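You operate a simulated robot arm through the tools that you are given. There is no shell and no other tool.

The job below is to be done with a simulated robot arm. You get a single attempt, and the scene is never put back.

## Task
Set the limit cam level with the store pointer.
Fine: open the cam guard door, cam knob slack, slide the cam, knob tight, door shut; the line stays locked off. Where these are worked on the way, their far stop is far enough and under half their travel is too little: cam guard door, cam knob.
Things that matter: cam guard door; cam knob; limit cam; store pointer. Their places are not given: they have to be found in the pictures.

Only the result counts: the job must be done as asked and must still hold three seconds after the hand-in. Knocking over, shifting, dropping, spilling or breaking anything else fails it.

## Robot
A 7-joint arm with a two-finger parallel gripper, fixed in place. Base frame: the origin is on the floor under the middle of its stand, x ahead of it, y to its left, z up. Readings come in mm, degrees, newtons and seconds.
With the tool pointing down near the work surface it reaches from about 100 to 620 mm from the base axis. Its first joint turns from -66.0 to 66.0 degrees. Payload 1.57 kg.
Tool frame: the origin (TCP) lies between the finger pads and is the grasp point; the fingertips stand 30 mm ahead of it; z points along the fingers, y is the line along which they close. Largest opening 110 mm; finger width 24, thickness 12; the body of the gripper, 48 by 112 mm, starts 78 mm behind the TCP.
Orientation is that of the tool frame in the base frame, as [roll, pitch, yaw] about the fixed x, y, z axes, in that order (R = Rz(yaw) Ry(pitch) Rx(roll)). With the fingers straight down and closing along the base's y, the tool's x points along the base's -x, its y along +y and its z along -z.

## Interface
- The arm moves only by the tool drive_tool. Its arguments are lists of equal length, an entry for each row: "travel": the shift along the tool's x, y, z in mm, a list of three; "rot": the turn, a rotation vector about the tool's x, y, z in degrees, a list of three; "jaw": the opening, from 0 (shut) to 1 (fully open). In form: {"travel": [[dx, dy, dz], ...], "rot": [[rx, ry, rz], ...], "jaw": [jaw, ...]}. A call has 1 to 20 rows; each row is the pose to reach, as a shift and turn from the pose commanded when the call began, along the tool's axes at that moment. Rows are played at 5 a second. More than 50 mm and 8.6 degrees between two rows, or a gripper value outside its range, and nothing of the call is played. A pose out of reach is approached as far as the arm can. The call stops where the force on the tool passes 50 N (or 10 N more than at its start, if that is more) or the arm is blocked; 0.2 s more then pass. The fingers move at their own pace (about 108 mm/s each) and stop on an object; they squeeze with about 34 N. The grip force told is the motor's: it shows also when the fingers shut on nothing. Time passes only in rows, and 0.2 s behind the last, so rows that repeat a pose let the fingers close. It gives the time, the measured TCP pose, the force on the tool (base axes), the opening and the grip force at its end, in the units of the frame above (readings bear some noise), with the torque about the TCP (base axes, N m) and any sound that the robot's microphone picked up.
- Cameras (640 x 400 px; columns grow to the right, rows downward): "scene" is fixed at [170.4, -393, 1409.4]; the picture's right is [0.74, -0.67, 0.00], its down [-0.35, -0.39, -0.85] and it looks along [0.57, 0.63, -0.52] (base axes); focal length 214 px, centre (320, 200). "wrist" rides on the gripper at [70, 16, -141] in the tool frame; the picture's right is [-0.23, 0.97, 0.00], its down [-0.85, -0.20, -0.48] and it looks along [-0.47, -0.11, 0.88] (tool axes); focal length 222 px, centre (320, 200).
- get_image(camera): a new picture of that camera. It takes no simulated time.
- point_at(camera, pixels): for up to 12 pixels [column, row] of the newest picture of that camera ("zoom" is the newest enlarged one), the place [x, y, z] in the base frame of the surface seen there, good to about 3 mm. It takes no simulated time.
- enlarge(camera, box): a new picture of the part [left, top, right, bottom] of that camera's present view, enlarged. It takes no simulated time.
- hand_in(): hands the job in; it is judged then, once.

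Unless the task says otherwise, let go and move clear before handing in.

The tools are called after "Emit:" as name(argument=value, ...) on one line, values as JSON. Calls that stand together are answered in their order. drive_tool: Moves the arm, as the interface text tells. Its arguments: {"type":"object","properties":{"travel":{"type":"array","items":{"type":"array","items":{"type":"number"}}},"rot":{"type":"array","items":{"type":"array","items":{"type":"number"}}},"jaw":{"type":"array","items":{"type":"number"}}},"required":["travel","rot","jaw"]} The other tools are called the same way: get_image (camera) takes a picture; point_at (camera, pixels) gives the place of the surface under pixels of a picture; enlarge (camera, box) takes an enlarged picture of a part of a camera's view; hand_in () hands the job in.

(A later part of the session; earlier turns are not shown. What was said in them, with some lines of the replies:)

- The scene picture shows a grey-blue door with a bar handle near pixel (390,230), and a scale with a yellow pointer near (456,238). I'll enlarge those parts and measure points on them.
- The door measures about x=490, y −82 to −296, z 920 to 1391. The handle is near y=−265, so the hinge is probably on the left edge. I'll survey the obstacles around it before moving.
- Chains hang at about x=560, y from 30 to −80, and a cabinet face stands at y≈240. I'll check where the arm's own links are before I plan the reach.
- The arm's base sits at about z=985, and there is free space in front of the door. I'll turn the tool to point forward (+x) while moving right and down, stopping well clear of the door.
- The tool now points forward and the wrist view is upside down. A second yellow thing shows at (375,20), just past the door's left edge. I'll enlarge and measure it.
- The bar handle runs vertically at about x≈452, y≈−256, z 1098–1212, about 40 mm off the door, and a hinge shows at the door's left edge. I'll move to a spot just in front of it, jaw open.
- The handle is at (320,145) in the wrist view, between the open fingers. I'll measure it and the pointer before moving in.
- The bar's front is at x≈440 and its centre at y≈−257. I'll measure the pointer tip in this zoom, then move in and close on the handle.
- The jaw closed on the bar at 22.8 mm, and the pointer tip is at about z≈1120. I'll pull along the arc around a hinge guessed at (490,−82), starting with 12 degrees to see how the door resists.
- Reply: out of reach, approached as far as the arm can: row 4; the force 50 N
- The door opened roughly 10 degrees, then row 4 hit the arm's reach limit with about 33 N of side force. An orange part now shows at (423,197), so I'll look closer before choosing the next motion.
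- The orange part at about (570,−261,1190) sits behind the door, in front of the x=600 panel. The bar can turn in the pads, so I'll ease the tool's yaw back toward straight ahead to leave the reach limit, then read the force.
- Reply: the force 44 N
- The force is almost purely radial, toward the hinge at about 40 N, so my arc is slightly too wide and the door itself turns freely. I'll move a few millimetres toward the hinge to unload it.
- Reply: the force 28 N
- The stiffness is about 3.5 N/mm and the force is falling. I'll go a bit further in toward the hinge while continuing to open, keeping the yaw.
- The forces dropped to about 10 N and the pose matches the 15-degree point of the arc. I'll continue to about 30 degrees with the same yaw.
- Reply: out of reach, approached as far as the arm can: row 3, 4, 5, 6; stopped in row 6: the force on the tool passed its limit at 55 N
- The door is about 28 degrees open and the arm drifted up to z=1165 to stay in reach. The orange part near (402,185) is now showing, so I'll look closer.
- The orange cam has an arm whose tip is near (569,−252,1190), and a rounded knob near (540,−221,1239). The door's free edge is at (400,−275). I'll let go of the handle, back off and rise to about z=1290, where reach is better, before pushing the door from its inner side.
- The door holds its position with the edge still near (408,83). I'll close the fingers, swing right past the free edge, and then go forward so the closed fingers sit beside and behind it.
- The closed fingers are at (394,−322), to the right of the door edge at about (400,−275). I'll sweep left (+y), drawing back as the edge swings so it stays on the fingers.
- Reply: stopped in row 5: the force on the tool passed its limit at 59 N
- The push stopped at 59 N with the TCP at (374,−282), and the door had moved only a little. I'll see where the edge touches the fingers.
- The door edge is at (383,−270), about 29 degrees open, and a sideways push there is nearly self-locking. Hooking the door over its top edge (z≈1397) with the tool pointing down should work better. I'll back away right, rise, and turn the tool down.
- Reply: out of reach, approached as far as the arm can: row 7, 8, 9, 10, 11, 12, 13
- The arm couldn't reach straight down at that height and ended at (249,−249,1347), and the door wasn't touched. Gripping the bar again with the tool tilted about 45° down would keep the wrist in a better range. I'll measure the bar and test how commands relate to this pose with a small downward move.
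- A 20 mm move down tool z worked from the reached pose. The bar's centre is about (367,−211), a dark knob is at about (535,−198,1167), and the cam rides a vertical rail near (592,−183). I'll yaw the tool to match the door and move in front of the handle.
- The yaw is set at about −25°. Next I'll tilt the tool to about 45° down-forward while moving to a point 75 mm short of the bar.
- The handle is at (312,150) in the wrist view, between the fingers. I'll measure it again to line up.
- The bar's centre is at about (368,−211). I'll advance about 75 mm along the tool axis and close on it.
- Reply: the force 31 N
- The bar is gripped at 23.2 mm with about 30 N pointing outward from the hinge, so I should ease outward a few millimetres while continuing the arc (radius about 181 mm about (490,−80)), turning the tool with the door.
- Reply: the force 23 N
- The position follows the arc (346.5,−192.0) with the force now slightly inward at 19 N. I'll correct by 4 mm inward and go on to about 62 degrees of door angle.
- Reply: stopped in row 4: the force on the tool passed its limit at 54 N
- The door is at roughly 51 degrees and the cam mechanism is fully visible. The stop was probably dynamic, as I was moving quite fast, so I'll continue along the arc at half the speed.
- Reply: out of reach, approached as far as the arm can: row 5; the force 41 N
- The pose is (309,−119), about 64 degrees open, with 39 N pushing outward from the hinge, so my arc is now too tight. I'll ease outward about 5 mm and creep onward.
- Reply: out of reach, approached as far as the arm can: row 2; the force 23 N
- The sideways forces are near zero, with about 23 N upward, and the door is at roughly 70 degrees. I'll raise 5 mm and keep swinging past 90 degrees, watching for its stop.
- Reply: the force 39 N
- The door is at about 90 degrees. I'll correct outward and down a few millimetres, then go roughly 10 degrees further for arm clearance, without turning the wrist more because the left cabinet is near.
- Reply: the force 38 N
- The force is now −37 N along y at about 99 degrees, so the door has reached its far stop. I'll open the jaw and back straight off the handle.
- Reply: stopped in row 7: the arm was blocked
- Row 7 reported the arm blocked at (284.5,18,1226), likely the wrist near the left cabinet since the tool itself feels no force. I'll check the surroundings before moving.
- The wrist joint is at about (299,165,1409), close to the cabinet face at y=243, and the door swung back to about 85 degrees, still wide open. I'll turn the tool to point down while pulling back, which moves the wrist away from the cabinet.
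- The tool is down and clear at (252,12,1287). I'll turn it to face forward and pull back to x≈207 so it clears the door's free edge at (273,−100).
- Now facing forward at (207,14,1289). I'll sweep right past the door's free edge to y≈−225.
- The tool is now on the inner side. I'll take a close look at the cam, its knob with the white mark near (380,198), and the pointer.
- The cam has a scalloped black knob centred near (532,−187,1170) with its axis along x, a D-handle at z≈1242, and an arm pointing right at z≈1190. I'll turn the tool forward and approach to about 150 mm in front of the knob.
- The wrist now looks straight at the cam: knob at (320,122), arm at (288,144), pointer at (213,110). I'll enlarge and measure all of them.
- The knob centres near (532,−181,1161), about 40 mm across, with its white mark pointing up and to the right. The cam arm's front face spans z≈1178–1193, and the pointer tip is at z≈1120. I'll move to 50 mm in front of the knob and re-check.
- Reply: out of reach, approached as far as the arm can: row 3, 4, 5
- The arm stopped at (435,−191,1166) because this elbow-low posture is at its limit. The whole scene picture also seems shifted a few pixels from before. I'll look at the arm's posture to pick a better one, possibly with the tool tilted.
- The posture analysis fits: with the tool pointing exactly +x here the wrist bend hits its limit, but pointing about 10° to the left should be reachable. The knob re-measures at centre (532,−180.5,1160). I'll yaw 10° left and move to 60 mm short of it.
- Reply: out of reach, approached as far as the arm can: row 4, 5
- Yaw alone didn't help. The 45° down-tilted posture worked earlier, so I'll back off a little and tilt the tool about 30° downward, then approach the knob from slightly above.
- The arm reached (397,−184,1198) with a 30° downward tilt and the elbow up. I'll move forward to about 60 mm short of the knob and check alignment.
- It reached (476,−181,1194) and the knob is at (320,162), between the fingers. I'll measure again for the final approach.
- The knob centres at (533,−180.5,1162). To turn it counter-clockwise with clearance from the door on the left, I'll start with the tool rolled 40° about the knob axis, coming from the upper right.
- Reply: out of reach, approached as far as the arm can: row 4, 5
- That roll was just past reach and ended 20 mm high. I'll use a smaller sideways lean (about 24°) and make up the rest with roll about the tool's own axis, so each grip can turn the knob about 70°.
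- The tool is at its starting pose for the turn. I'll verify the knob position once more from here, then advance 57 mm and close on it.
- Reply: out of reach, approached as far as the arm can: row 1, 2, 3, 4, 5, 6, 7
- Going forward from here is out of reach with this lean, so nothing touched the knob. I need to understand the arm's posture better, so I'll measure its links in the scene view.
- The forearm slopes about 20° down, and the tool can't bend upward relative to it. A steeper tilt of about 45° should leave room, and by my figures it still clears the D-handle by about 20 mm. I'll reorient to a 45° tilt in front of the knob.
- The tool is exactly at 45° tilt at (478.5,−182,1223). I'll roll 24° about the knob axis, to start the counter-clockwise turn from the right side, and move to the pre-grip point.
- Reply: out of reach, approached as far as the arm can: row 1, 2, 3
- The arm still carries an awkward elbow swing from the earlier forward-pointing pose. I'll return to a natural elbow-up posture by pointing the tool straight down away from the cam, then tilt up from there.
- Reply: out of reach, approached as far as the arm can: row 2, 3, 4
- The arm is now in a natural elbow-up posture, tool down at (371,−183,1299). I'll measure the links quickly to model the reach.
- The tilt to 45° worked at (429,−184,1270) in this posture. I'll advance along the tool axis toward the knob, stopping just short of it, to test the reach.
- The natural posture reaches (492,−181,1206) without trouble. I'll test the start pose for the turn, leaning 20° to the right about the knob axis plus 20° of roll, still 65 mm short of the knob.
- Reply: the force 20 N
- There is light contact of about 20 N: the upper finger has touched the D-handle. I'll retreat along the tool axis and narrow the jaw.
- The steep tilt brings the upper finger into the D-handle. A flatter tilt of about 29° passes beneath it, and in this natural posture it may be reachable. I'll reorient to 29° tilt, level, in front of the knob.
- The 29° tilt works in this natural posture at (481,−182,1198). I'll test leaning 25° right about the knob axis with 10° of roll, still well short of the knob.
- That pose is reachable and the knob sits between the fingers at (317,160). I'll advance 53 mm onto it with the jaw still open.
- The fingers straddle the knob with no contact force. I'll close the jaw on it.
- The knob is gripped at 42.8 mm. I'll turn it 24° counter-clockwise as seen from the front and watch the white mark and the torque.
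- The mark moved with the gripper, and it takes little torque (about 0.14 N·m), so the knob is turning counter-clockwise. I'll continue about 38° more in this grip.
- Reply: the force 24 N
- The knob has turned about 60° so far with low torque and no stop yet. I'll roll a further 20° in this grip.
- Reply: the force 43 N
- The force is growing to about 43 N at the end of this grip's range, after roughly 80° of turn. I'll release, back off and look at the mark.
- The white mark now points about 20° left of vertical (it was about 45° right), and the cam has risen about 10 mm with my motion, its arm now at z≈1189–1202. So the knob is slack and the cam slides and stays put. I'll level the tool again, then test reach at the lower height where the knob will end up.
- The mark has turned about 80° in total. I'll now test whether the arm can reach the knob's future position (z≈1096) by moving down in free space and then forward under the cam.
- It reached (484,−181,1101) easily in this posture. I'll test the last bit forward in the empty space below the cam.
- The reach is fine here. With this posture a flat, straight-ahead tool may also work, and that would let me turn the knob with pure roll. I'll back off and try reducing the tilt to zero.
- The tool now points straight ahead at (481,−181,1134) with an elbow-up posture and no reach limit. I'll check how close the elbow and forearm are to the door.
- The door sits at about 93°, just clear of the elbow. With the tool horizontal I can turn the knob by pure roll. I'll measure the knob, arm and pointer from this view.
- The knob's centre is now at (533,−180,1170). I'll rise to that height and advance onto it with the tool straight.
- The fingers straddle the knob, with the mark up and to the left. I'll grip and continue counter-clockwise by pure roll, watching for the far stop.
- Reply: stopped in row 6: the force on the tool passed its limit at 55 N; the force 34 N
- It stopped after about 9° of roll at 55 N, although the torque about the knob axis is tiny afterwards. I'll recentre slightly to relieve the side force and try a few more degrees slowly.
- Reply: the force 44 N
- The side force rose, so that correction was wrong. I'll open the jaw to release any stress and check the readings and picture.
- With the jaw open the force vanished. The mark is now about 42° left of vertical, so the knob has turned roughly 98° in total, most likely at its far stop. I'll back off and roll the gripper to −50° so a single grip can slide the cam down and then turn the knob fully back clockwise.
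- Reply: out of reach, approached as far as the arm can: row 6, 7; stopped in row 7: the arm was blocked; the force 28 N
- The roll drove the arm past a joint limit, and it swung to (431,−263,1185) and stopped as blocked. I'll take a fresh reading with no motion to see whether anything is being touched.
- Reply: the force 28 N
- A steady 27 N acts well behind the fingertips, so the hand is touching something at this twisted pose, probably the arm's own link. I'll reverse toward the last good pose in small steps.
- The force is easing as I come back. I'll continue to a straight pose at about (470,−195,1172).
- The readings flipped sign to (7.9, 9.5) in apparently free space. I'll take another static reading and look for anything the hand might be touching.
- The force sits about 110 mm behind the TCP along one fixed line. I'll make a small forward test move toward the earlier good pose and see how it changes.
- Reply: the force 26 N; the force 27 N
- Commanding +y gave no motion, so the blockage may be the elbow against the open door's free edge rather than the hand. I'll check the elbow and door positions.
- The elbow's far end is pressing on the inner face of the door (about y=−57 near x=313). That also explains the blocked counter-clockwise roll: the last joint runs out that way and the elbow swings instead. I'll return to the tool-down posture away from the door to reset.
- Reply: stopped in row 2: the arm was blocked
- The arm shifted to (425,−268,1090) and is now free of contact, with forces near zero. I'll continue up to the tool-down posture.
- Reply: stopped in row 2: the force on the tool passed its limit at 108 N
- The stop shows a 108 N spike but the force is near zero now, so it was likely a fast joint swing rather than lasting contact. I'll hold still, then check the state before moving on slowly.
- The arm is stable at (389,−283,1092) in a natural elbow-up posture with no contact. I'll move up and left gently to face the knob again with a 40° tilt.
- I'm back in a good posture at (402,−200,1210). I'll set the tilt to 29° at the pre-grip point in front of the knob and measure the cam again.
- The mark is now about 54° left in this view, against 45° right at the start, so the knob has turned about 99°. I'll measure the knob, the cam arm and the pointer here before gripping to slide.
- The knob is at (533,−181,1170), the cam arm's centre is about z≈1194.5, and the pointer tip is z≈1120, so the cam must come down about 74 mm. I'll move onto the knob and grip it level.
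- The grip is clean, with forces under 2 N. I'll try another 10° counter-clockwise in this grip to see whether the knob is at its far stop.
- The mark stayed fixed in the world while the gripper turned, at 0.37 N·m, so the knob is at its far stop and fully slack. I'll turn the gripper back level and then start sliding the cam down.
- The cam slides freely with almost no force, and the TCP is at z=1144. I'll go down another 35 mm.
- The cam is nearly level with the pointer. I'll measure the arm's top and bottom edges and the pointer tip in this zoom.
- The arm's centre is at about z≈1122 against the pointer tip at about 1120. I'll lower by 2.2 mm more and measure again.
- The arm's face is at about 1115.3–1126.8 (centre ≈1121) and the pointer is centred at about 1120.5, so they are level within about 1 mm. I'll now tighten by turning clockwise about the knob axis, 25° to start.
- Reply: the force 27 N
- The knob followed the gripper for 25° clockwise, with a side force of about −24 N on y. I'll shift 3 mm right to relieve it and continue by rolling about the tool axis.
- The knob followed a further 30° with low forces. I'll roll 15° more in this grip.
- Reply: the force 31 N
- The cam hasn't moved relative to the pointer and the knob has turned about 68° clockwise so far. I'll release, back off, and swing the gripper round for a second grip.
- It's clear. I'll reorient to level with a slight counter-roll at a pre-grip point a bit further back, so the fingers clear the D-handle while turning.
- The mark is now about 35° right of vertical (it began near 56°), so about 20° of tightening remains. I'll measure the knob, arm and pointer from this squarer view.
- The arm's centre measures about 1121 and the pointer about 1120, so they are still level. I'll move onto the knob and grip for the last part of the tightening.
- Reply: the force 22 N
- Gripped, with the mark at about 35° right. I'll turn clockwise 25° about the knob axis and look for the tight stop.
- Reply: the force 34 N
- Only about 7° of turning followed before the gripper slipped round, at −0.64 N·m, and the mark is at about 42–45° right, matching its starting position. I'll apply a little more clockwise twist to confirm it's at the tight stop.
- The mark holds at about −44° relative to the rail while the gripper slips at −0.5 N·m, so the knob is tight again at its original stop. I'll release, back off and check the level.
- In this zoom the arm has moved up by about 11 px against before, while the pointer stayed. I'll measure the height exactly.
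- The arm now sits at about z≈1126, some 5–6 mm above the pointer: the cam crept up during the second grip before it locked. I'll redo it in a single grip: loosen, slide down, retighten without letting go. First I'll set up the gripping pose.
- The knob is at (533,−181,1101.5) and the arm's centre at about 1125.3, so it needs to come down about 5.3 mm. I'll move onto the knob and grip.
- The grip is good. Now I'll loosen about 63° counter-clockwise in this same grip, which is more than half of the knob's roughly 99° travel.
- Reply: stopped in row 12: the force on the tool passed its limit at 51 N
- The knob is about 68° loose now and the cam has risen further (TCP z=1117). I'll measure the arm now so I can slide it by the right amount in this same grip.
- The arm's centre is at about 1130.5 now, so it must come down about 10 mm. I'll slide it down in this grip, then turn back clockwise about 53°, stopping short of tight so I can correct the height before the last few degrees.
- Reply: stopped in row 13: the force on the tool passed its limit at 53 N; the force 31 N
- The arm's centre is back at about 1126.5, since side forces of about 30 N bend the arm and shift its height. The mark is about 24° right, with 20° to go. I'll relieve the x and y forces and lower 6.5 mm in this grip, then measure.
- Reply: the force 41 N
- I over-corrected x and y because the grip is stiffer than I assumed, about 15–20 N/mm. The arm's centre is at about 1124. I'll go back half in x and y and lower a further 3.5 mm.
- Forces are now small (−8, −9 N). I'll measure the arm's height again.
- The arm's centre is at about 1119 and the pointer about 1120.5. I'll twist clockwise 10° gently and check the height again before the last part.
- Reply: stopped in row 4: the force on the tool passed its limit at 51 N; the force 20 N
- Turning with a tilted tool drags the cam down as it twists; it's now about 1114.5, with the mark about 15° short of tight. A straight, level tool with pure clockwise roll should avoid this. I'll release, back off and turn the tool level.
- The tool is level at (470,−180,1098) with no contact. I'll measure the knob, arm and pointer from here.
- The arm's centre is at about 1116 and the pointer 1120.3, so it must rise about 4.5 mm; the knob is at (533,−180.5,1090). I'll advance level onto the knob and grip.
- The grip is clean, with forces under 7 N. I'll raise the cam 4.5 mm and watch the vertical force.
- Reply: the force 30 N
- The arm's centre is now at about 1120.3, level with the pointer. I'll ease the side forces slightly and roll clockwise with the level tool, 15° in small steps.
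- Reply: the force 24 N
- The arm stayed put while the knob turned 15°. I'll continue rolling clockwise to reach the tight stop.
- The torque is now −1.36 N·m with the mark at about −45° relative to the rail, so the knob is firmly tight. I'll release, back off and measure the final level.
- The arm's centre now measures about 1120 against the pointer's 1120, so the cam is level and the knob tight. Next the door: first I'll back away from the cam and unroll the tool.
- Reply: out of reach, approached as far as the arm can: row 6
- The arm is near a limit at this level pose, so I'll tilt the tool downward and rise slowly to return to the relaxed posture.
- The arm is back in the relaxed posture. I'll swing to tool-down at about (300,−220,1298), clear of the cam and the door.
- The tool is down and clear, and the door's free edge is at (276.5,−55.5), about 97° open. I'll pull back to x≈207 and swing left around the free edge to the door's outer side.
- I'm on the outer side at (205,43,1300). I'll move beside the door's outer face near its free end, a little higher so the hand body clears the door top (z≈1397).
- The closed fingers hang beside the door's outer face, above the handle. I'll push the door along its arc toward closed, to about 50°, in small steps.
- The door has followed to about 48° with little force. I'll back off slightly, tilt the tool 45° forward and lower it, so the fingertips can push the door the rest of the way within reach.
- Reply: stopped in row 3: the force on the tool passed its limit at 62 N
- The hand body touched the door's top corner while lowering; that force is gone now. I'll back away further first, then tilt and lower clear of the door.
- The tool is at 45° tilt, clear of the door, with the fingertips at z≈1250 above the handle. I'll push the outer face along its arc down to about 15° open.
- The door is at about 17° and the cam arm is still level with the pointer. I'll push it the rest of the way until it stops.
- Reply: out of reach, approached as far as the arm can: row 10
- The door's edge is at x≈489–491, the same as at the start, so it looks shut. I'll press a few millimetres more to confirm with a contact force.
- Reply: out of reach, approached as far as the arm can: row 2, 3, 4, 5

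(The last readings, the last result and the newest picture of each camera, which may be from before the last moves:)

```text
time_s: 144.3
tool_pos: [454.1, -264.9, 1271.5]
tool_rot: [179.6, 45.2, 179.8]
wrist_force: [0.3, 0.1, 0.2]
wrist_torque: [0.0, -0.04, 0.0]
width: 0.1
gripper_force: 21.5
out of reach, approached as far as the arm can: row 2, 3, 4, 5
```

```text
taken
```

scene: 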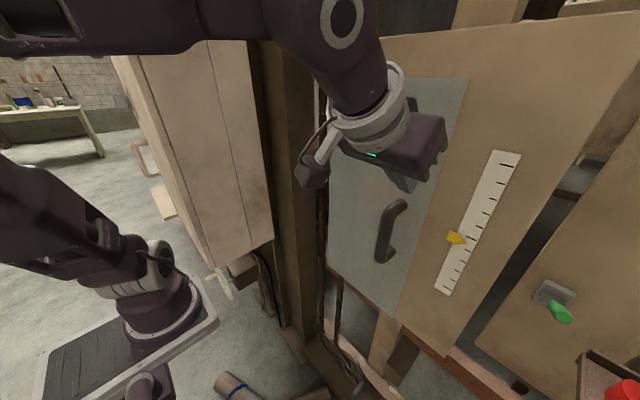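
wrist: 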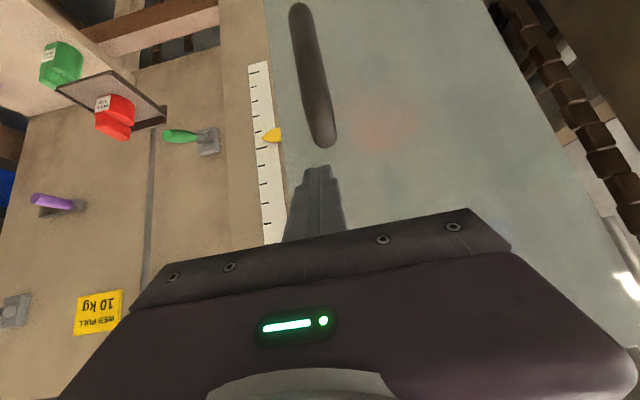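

I can't press further from this posture. To be sure the door is fully shut, I'll back off, go lower and press lightly on the front of the handle bar (x≈440, y≈−257, z≈1150).

Emit:
drive_tool(travel=[[14, 0, -14], [28.3, 0, -28.3], [45, 2, -40], [62, 4, -38], [74.2, 5, -31.8], [86, 7, -20], [99, 8, -7], [111, 8, 5], [123.7, 8, 17.7]], rot=[[0, 0, 0], [0, 0, 0], [0, 0, 0], [0, 0, 0], [0, 0, 0], [0, 0, 0], [0, 0, 0], [0, 0, 0], [0, 0, 0]], jaw=[0, 0, 0, 0, 0, 0, 0, 0, 0])

Emit:
get_image(camera="scene")

Emit:
get_image(camera="wrist")

```text
time_s: 146.3
tool_pos: [379.9, -258.9, 1169.8]
tool_rot: [179.5, 44.9, 179.8]
wrist_force: [0.8, 0.8, 0.9]
wrist_torque: [0.01, 0.01, 0.02]
width: 0.0
gripper_force: 21.1
```

```text
taken
```

scene: 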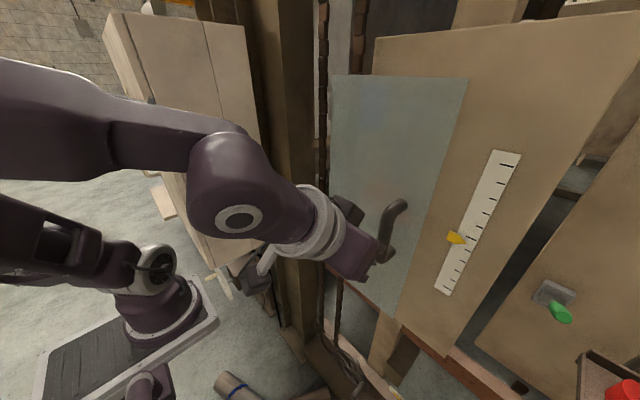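

```text
taken
```

wrist: 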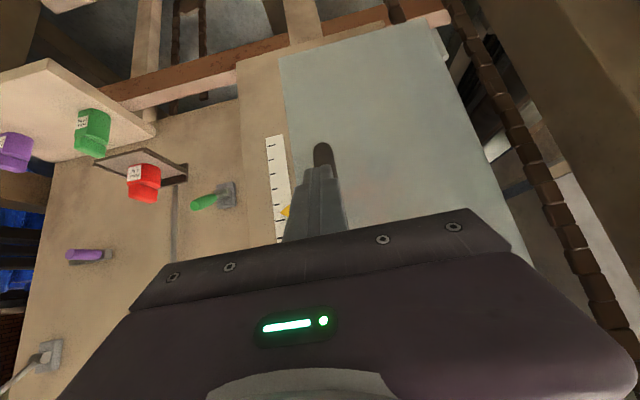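

The door outline matches the first picture exactly. I'll push forward onto the handle bar gently to confirm it's against its closed stop.

Emit:
drive_tool(travel=[[-10.6, 1, 10.6], [-17.7, 1, 17.7], [-20.5, 1, 20.5], [-22.6, 1, 22.6], [-24, 1, 24], [-25.5, 1, 25.5], [-27, 1, 27]], rot=[[0, 0, 0], [0, 0, 0], [0, 0, 0], [0, 0, 0], [0, 0, 0], [0, 0, 0], [0, 0, 0]], jaw=[0, 0, 0, 0, 0, 0, 0])

```text
time_s: 147.5
tool_pos: [409.7, -257.3, 1167.7]
tool_rot: [179.1, 44.5, 179.4]
wrist_force: [-27.7, 3.8, 10.8]
wrist_torque: [0.09, 0.0, 0.19]
width: 0.1
gripper_force: 21.7
stopped in row 5: the force on the tool passed its limit at 55 N (the readings are from after the stop); the commanded pose is now the measured one
```

The push met a firm stop, so the door is shut. I'll back off the handle and move clear to a safe place.

Emit:
drive_tool(travel=[[7, 0, -7], [18, 0, -18], [32, 0, -32], [40, 10, -55], [45, 25, -80], [45, 45, -105]], rot=[[0, 0, 0], [0, 0, 0], [0, 0, 0], [0, 0, 0], [0, 0, 0], [0, 0, 0]], jaw=[0, 0, 0, 0, 0, 0])

Emit:
get_image(camera="scene")

Emit:
get_image(camera="wrist")

Emit:
point_at(camera="scene", pixels=[[465, 82], [394, 313], [440, 150], [335, 80], [330, 260], [420, 210], [456, 238], [270, 235], [212, 262]])

```text
time_s: 148.9
tool_pos: [305.0, -213.9, 1211.2]
tool_rot: [179.3, 44.6, 179.6]
wrist_force: [0.3, -0.2, 0.2]
wrist_torque: [0.01, 0.01, 0.01]
width: 0.1
gripper_force: 21.5
```

```text
taken
```

scene: 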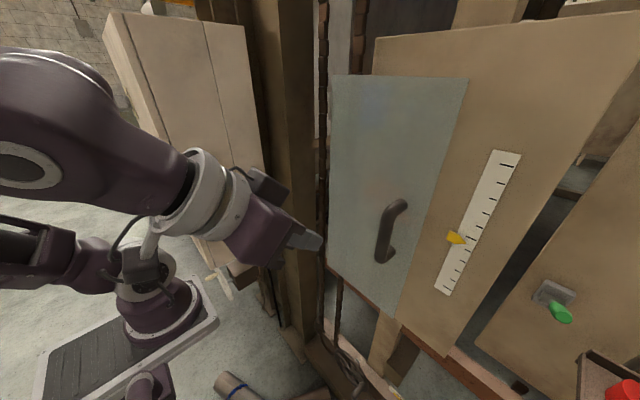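

```text
taken
```

wrist: 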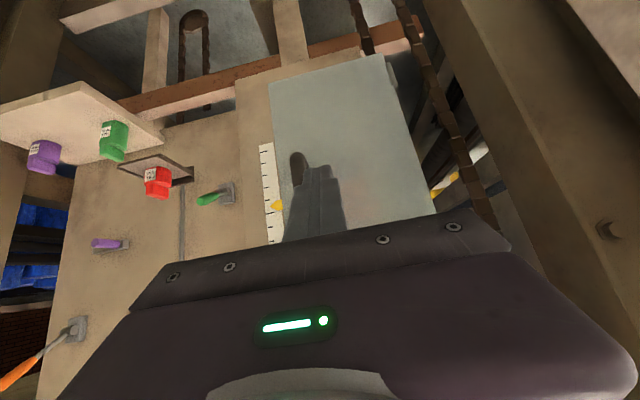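

```text
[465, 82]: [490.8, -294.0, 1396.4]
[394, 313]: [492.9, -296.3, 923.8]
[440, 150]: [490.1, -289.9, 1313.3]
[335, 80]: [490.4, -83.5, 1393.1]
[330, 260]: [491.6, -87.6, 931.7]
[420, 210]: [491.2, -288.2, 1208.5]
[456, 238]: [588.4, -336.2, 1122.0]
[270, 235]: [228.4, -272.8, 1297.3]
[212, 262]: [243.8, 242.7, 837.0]
```

The door is shut: its free edge is at x≈490.8 top and 492.9 bottom, as at the start. The cam was level at about 1120 with the knob tight before closing, the pointer, cabinet and line controls look untouched, and the tool is clear, so I'm handing in.

Emit:
hand_in()

```text
The job is handed in.
```

I handed the job in: the limit cam is level with the store pointer, the knob is tight, and the cam guard door is shut. No verdict has come back yet.

- **Cam level:** with the knob tight, the cam arm's centre measured about z = 1120 mm against the pointer's 1120 mm. The readings are good to about 3 mm.
- **Knob:** I slackened it to its far stop, about 99° of turn. After sliding the cam it went back to its original position, where it resisted at about 1.4 N·m.
- **Extra adjustment:** my first tightening let the cam creep up about 5 mm. I turned the knob back about 68°, reset the cam and tightened again.
- **Door:** I opened it to its far stop (about 99°) and closed it at the end. A final push on the handle met a firm stop, and the door edge is back where it started to within about 1 mm.
- **Line controls:** I did not touch any of the lock-off levers or tags, and they look the same as at the start.

**Possible contact marks:** the arm's elbow pressed against the open door, and the wrist may have brushed the left cabinet once. The hand also knocked the door's top corner once while closing it, at about 62 N. The cabinet's corner measured the same afterwards, and nothing looked knocked over or damaged in the last pictures.
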